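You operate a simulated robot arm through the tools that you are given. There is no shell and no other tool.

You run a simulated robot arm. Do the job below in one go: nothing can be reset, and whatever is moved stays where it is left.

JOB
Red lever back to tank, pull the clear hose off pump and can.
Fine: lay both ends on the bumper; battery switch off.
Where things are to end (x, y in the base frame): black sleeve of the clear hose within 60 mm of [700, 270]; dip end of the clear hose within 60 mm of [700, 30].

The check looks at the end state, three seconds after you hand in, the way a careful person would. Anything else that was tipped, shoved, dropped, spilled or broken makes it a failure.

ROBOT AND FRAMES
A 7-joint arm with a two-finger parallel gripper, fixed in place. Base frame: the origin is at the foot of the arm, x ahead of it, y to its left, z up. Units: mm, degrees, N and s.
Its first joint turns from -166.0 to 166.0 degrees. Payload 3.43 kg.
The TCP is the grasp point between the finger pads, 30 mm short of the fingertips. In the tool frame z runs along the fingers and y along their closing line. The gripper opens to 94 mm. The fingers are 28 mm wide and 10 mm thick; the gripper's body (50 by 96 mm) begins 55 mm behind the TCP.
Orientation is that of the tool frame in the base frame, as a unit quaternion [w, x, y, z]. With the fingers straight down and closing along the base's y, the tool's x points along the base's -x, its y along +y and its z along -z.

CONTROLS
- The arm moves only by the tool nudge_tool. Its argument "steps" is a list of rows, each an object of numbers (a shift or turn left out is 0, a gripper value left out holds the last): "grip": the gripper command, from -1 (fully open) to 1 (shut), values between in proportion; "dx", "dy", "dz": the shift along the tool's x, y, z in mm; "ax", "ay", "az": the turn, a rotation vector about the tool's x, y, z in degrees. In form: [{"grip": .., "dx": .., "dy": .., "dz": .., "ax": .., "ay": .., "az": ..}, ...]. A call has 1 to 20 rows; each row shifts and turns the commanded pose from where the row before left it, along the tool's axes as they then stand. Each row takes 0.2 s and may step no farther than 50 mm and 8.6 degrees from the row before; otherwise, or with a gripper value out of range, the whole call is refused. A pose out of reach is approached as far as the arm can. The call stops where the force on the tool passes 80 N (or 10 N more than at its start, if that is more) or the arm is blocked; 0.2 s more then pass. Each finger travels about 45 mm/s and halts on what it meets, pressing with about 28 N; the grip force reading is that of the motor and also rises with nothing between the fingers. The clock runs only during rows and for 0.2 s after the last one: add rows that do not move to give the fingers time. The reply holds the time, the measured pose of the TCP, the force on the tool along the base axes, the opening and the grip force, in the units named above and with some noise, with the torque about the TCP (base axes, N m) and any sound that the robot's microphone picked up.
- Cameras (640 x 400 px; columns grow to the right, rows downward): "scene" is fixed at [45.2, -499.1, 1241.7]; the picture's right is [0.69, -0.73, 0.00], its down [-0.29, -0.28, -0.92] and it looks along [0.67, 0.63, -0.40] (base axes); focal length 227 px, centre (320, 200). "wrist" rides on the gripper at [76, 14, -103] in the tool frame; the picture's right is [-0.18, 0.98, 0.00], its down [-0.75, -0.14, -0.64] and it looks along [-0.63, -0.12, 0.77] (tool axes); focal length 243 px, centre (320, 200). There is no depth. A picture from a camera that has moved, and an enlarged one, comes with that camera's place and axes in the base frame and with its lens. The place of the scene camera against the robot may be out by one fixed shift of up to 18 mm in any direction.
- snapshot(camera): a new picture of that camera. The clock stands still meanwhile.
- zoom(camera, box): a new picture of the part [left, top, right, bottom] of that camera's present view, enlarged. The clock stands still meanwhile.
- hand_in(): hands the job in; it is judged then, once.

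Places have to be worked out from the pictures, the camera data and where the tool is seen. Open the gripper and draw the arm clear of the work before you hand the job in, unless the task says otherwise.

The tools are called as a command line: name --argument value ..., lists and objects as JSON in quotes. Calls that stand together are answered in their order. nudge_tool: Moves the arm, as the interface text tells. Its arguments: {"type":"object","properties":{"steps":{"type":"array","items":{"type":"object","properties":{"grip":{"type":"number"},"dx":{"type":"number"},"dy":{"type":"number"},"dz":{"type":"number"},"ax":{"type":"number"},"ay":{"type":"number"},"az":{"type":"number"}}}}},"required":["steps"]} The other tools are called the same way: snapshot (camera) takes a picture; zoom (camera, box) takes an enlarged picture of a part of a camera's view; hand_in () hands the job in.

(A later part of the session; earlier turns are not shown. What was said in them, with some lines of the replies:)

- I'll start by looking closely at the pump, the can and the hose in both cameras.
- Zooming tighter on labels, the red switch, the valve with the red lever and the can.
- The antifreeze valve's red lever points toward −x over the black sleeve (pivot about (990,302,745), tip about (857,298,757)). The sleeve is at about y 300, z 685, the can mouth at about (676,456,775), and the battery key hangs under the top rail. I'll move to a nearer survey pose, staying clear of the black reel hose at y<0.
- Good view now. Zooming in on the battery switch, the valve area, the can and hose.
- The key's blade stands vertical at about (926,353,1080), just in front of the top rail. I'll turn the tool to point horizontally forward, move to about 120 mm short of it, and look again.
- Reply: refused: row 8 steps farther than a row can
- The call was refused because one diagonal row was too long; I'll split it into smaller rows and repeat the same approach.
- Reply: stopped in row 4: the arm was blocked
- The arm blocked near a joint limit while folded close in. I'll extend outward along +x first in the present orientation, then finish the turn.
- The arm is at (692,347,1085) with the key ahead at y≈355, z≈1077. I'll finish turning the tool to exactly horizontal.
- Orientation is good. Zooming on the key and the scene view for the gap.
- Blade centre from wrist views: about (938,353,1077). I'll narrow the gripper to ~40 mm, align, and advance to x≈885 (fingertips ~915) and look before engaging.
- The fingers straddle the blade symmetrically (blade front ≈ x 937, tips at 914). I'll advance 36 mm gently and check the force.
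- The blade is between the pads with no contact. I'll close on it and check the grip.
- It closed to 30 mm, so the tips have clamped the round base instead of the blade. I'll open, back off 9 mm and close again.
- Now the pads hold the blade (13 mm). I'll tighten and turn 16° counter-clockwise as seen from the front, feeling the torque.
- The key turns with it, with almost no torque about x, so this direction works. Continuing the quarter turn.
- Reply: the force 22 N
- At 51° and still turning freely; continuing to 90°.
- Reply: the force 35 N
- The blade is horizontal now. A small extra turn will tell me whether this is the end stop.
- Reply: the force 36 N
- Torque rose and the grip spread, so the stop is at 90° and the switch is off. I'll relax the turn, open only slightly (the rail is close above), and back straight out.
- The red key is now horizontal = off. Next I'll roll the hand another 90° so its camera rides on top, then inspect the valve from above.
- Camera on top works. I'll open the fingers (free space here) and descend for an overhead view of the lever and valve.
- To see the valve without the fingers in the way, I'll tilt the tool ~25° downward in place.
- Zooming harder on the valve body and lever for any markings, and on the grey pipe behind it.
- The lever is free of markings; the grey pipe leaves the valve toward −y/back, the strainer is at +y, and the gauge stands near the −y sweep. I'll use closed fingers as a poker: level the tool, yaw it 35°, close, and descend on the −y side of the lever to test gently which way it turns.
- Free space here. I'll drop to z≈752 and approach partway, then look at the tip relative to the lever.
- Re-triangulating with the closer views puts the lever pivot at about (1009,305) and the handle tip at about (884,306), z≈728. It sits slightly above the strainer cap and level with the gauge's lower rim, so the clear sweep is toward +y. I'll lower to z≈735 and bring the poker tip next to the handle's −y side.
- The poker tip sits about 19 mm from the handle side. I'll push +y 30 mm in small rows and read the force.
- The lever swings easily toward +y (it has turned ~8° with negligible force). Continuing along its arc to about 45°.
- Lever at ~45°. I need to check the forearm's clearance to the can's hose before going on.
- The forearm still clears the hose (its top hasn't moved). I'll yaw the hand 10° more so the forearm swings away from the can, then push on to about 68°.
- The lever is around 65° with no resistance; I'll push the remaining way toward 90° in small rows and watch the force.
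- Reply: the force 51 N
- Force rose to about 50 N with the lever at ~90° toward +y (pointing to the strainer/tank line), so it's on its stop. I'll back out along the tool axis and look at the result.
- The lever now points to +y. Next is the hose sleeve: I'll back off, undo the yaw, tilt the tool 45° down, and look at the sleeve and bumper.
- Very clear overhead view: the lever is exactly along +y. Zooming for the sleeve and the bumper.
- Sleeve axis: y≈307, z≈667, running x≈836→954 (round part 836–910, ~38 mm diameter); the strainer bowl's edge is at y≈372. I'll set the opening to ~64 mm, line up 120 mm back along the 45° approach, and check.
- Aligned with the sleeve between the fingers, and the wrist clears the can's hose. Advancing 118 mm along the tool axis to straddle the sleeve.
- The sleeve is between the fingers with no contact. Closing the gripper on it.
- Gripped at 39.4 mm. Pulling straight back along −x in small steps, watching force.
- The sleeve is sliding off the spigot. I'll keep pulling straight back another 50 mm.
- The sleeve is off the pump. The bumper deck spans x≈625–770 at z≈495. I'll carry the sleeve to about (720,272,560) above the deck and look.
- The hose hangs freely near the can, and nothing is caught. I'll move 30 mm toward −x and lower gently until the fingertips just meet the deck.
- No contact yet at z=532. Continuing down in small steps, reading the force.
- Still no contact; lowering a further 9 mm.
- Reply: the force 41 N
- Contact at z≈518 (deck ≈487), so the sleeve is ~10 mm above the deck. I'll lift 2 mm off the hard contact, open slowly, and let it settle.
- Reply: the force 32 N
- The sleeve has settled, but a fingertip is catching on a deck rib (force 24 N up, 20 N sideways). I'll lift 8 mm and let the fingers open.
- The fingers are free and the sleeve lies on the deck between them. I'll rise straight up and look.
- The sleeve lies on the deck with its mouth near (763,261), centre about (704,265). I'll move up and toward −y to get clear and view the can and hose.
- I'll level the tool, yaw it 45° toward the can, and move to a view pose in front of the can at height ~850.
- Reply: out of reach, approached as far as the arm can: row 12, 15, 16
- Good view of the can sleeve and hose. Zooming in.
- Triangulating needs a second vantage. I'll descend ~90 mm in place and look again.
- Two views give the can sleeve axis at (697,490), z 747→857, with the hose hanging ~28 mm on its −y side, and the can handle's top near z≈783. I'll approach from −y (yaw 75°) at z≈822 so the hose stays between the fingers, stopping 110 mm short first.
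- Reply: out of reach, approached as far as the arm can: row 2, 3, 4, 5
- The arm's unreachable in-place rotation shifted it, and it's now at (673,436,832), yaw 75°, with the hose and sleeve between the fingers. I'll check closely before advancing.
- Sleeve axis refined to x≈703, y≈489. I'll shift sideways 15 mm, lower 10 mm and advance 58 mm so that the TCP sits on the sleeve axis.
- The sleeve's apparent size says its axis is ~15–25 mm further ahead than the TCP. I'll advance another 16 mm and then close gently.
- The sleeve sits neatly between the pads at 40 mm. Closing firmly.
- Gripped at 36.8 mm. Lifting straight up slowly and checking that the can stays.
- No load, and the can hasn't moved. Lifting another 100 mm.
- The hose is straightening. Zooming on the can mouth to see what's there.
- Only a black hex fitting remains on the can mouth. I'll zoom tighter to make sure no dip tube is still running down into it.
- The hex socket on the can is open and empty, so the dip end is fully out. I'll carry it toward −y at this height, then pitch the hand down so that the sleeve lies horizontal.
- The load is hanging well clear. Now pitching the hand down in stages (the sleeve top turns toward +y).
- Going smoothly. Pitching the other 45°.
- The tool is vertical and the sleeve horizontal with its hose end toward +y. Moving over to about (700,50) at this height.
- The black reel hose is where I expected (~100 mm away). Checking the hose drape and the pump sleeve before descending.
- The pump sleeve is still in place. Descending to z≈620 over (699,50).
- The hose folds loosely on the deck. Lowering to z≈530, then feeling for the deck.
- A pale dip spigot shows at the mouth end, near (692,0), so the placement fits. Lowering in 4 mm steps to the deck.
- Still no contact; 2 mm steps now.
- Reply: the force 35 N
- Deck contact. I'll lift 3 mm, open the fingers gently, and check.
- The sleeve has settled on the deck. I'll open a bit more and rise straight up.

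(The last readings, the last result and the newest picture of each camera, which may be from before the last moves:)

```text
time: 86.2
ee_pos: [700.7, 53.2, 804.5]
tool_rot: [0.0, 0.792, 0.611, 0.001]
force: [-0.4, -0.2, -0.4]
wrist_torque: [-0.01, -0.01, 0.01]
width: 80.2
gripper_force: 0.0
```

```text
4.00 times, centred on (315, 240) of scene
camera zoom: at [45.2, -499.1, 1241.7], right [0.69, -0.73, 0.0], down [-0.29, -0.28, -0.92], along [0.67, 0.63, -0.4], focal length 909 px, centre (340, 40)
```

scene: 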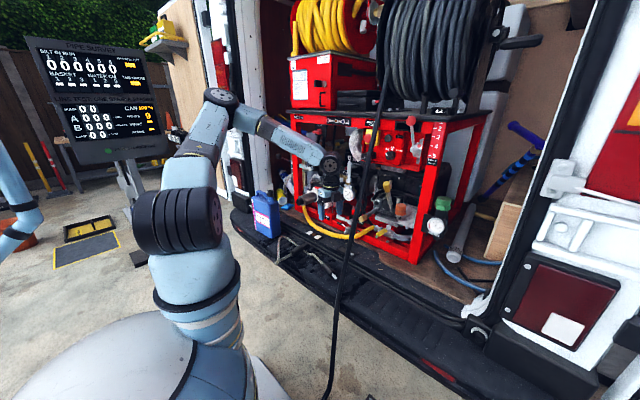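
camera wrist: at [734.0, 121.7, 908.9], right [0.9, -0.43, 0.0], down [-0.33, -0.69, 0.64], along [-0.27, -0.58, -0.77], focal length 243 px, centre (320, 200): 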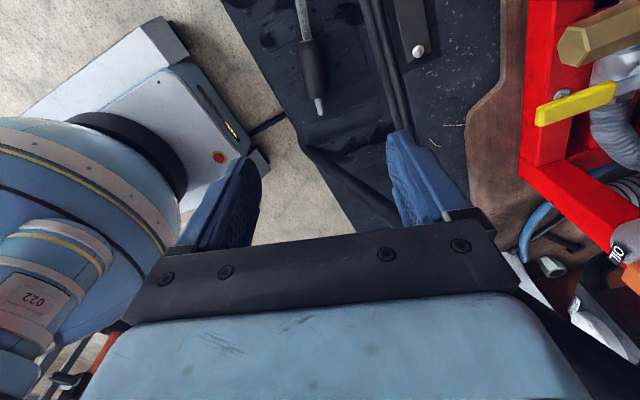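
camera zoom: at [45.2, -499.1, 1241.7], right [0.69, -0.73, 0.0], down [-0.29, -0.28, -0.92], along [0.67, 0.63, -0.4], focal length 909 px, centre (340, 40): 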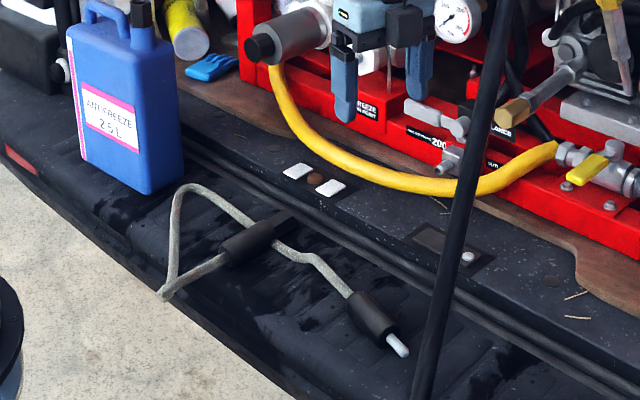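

Both ends are on the deck. The wrist view puts the dip sleeve centre at about (690,53), but its pale tip at about (673,−13), which is close to the 60 mm limit. I'll regrasp it and shift it ~18 mm in x and ~10 mm in y so both are well inside.

nudge_tool --steps '[{"dy": -8}, {"dz": 45}, {"dz": 45}, {"dz": 45}, {"dz": 45}, {"dz": 45}, {"dz": 30}, {"dz": 15}, {"dz": 8}, {}]'

snapshot --camera "wrist"

```text
time: 88.4
ee_pos: [694.4, 53.0, 525.0]
tool_rot: [-0.001, 0.792, 0.61, 0.002]
force: [-0.1, 1.0, -0.3]
wrist_torque: [0.01, -0.01, 0.01]
width: 79.4
gripper_force: 0.0
```

```text
taken
camera wrist: at [727.3, 123.7, 628.5], right [0.9, -0.43, 0.0], down [-0.33, -0.69, 0.64], along [-0.27, -0.58, -0.77], focal length 243 px, centre (320, 200)
```

wrist: 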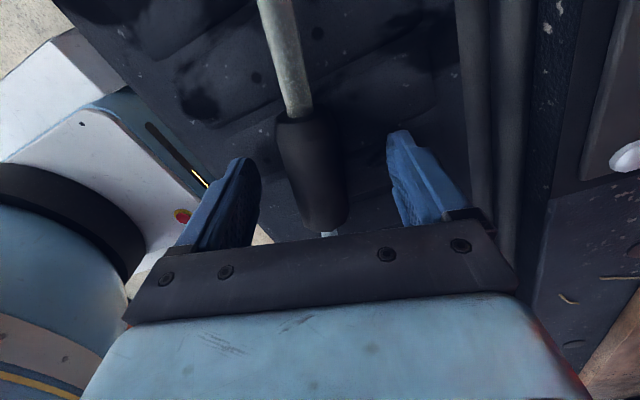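

Closer view: sleeve from about (696,86) to its mouth at (675,4), tip near (667,−25), so the shift is needed. I'll grip, lift 14 mm, move (+22,+20), and lower again.

nudge_tool --steps '[{"dz": 4}, {"grip": 0}, {"grip": 0.5}, {"grip": 1}, {"grip": 1}, {"dz": -7}, {"dz": -7}, {"dx": 12.5, "dy": 8}, {"dx": 12.5, "dy": 8}, {}]'

snapshot --camera "wrist"

```text
time: 90.6
ee_pos: [716.3, 72.4, 535.4]
tool_rot: [0.0, 0.792, 0.61, 0.0]
force: [-1.3, -0.2, -1.4]
wrist_torque: [0.03, 0.0, -0.01]
width: 32.1
gripper_force: 27.8
```

```text
taken
camera wrist: at [750.2, 144.0, 639.5], right [0.9, -0.43, 0.0], down [-0.33, -0.69, 0.64], along [-0.27, -0.58, -0.77], focal length 243 px, centre (320, 200)
```

wrist: 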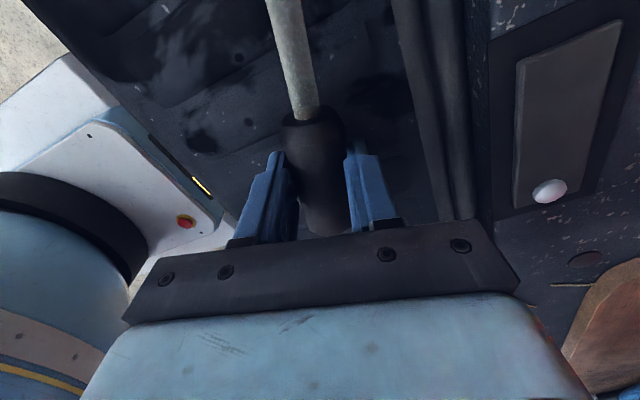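

Held. Lowering 14 mm to the deck and releasing, then rising.

nudge_tool --steps '[{"dz": 7}, {"dz": 5}, {"dz": 1}, {"grip": 0.1}, {"grip": -0.1}, {"grip": -0.4}, {"grip": -0.7}, {"grip": -0.7}, {}]'

snapshot --camera "wrist"

```text
time: 92.6
ee_pos: [714.6, 73.9, 522.7]
tool_rot: [0.001, 0.792, 0.61, 0.001]
force: [-0.5, 0.8, -0.1]
wrist_torque: [0.01, -0.03, -0.03]
width: 80.1
gripper_force: 0.0
```

```text
taken
camera wrist: at [749.2, 143.7, 626.3], right [0.9, -0.43, 0.0], down [-0.33, -0.69, 0.64], along [-0.27, -0.58, -0.77], focal length 243 px, centre (320, 200)
```

wrist: 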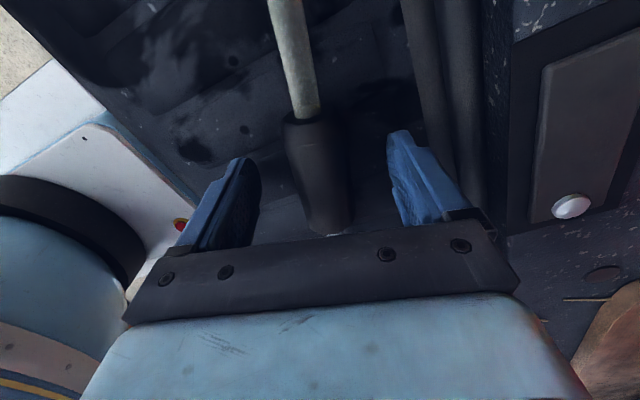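

Released and resting. I'll rise straight up and then view the whole layout.

nudge_tool --steps '[{"dz": -20}, {"dz": -40}, {"dz": -45}, {"dz": -45}, {"dz": -45}, {"dz": -45}, {"dz": -45}, {"dz": -45}, {"dx": 30}, {"dx": 40}, {"dx": 40}, {}]'

snapshot --camera "wrist"

zoom --camera "scene" --box '[230, 150, 380, 290]'

```text
time: 95.2
ee_pos: [743.4, 178.9, 852.3]
tool_rot: [0.0, 0.793, 0.61, 0.002]
force: [-0.3, 0.4, -0.2]
wrist_torque: [0.04, 0.02, -0.01]
width: 79.9
gripper_force: 0.1
```

```text
taken
camera wrist: at [776.7, 249.9, 955.6], right [0.9, -0.43, 0.0], down [-0.33, -0.69, 0.64], along [-0.27, -0.58, -0.77], focal length 243 px, centre (320, 200)
```

wrist: 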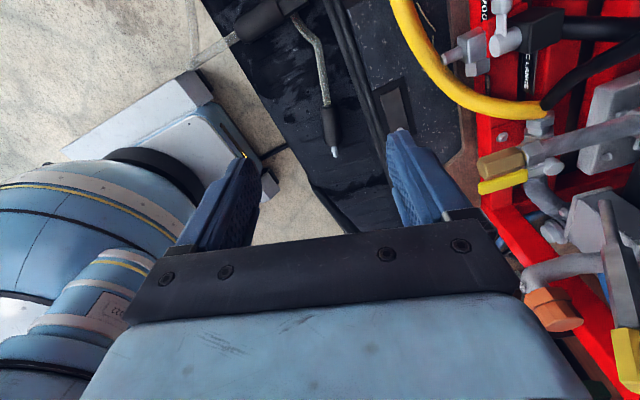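

```text
2.86 times, centred on (305, 220) of scene
camera zoom: at [45.2, -499.1, 1241.7], right [0.69, -0.73, 0.0], down [-0.29, -0.28, -0.92], along [0.67, 0.63, -0.4], focal length 649 px, centre (363, 143)
```

zoom: 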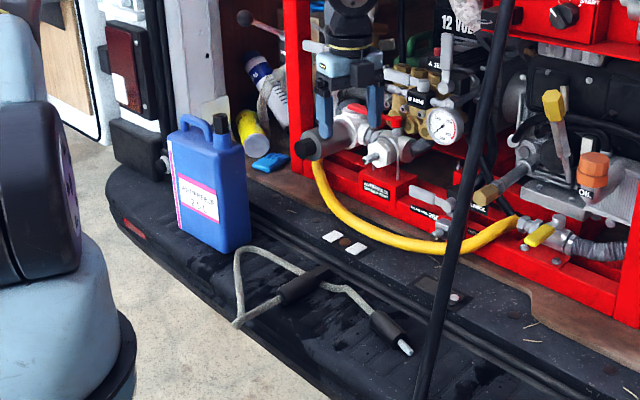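

Dip tip ≈ (698,−1), sleeve centre ≈ (717,70); pump sleeve body ≈ (694,260). Both are inside tolerance. Now I'll draw the arm back and up, clear of the work, and check everything once more.

nudge_tool --steps '[{"dz": -45}, {"dz": -45}, {"dz": -45}, {"dz": -45, "grip": -1}, {"dy": -40, "dz": -20}, {"dy": -45}, {"dy": -45}, {"dy": -40}, {}]'

snapshot --camera "scene"

zoom --camera "scene" --box '[230, 160, 370, 280]'

zoom --camera "scene" --box '[285, 105, 375, 215]'

snapshot --camera "wrist"

```text
time: 97.2
ee_pos: [575.4, 221.9, 1052.1]
tool_rot: [0.001, 0.793, 0.61, 0.001]
force: [0.3, -0.1, -0.4]
wrist_torque: [0.02, 0.0, -0.04]
width: 93.8
gripper_force: 0.1
```

```text
taken
```

scene: 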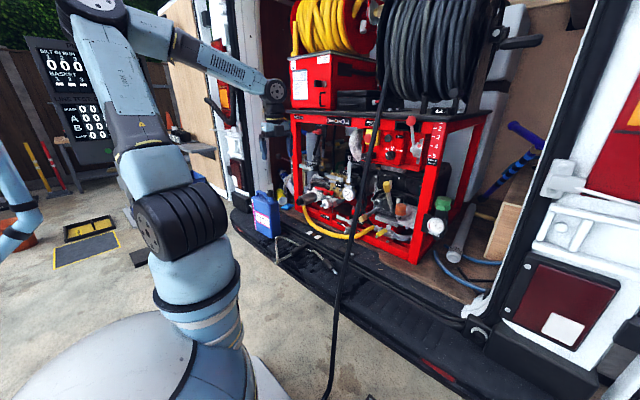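

```text
3.33 times, centred on (300, 220) of scene
camera zoom: at [45.2, -499.1, 1241.7], right [0.69, -0.73, 0.0], down [-0.29, -0.28, -0.92], along [0.67, 0.63, -0.4], focal length 758 px, centre (387, 133)
```

zoom: 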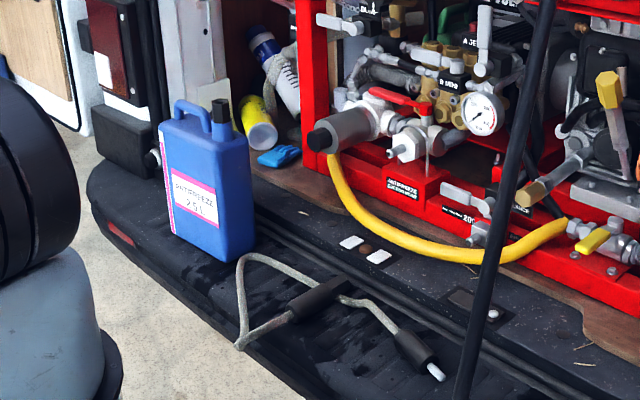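

```text
3.64 times, centred on (330, 160) of scene
camera zoom: at [45.2, -499.1, 1241.7], right [0.69, -0.73, 0.0], down [-0.29, -0.28, -0.92], along [0.67, 0.63, -0.4], focal length 826 px, centre (284, 346)
```

zoom: 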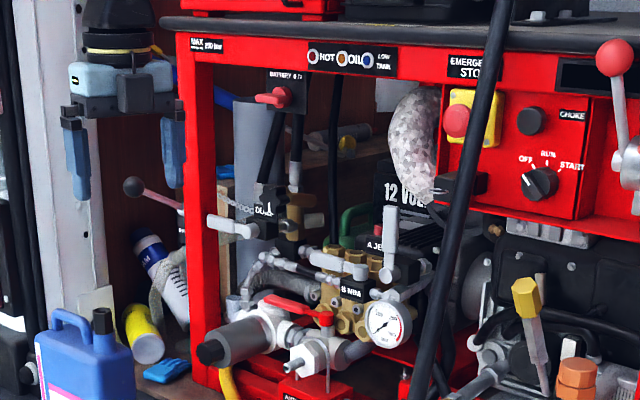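

```text
taken
camera wrist: at [609.8, 291.7, 1155.1], right [0.9, -0.43, 0.0], down [-0.33, -0.69, 0.64], along [-0.27, -0.58, -0.77], focal length 243 px, centre (320, 200)
```

wrist: 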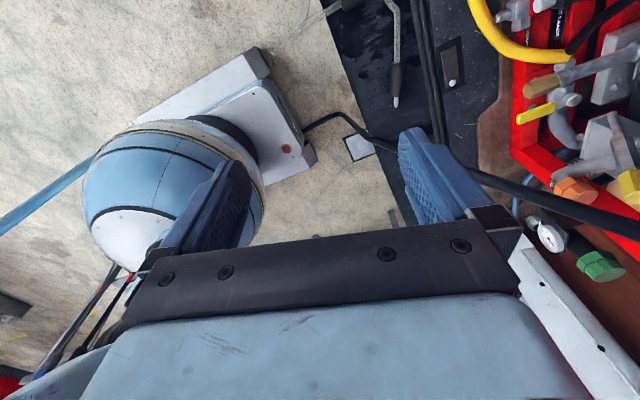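

The key is off, the lever points to the tank side, and the can is upright. Both hose ends lie on the bumper (dip tip about (698,5), pump sleeve about (700,260)), and the arm is clear with the gripper open. Handing in.

hand_in

```text
The job is handed in.
```

I finished the job and handed it in; the hand-in reply gave no verdict. By the last pictures, everything is where you asked.

- **Battery switch:** I turned it a quarter turn counter-clockwise until it hit its stop. The key now lies horizontal, which I took as off (the plate only reads "0/I").
- **Red lever:** I swung it 90° toward the strainer side until it hit a stop. There is no "TANK" label near the valve. I judged that side to be the tank because the lever turned freely that way, it stopped at 90°, and the gauge looked to be in the way on the other side. I did not test the other direction.
- **Clear hose, pump end:** The black sleeve is off the pump and lies on the bumper with its middle around (700, 260), by my estimate from the pictures.
- **Clear hose, can end:** The dip end is out of the can and on the bumper. Its tip is around (698, 5) and its sleeve is centred around (717, 70), both inside the 60 mm limit. I set it down twice, because the first placement left the tip too close to the limit.

The can is still upright with its black hex fitting in place. I saw nothing else moved or spilled. Part of the hose between the two ends rests at the bumper's front edge. The gripper is open and the arm is clear of the work.
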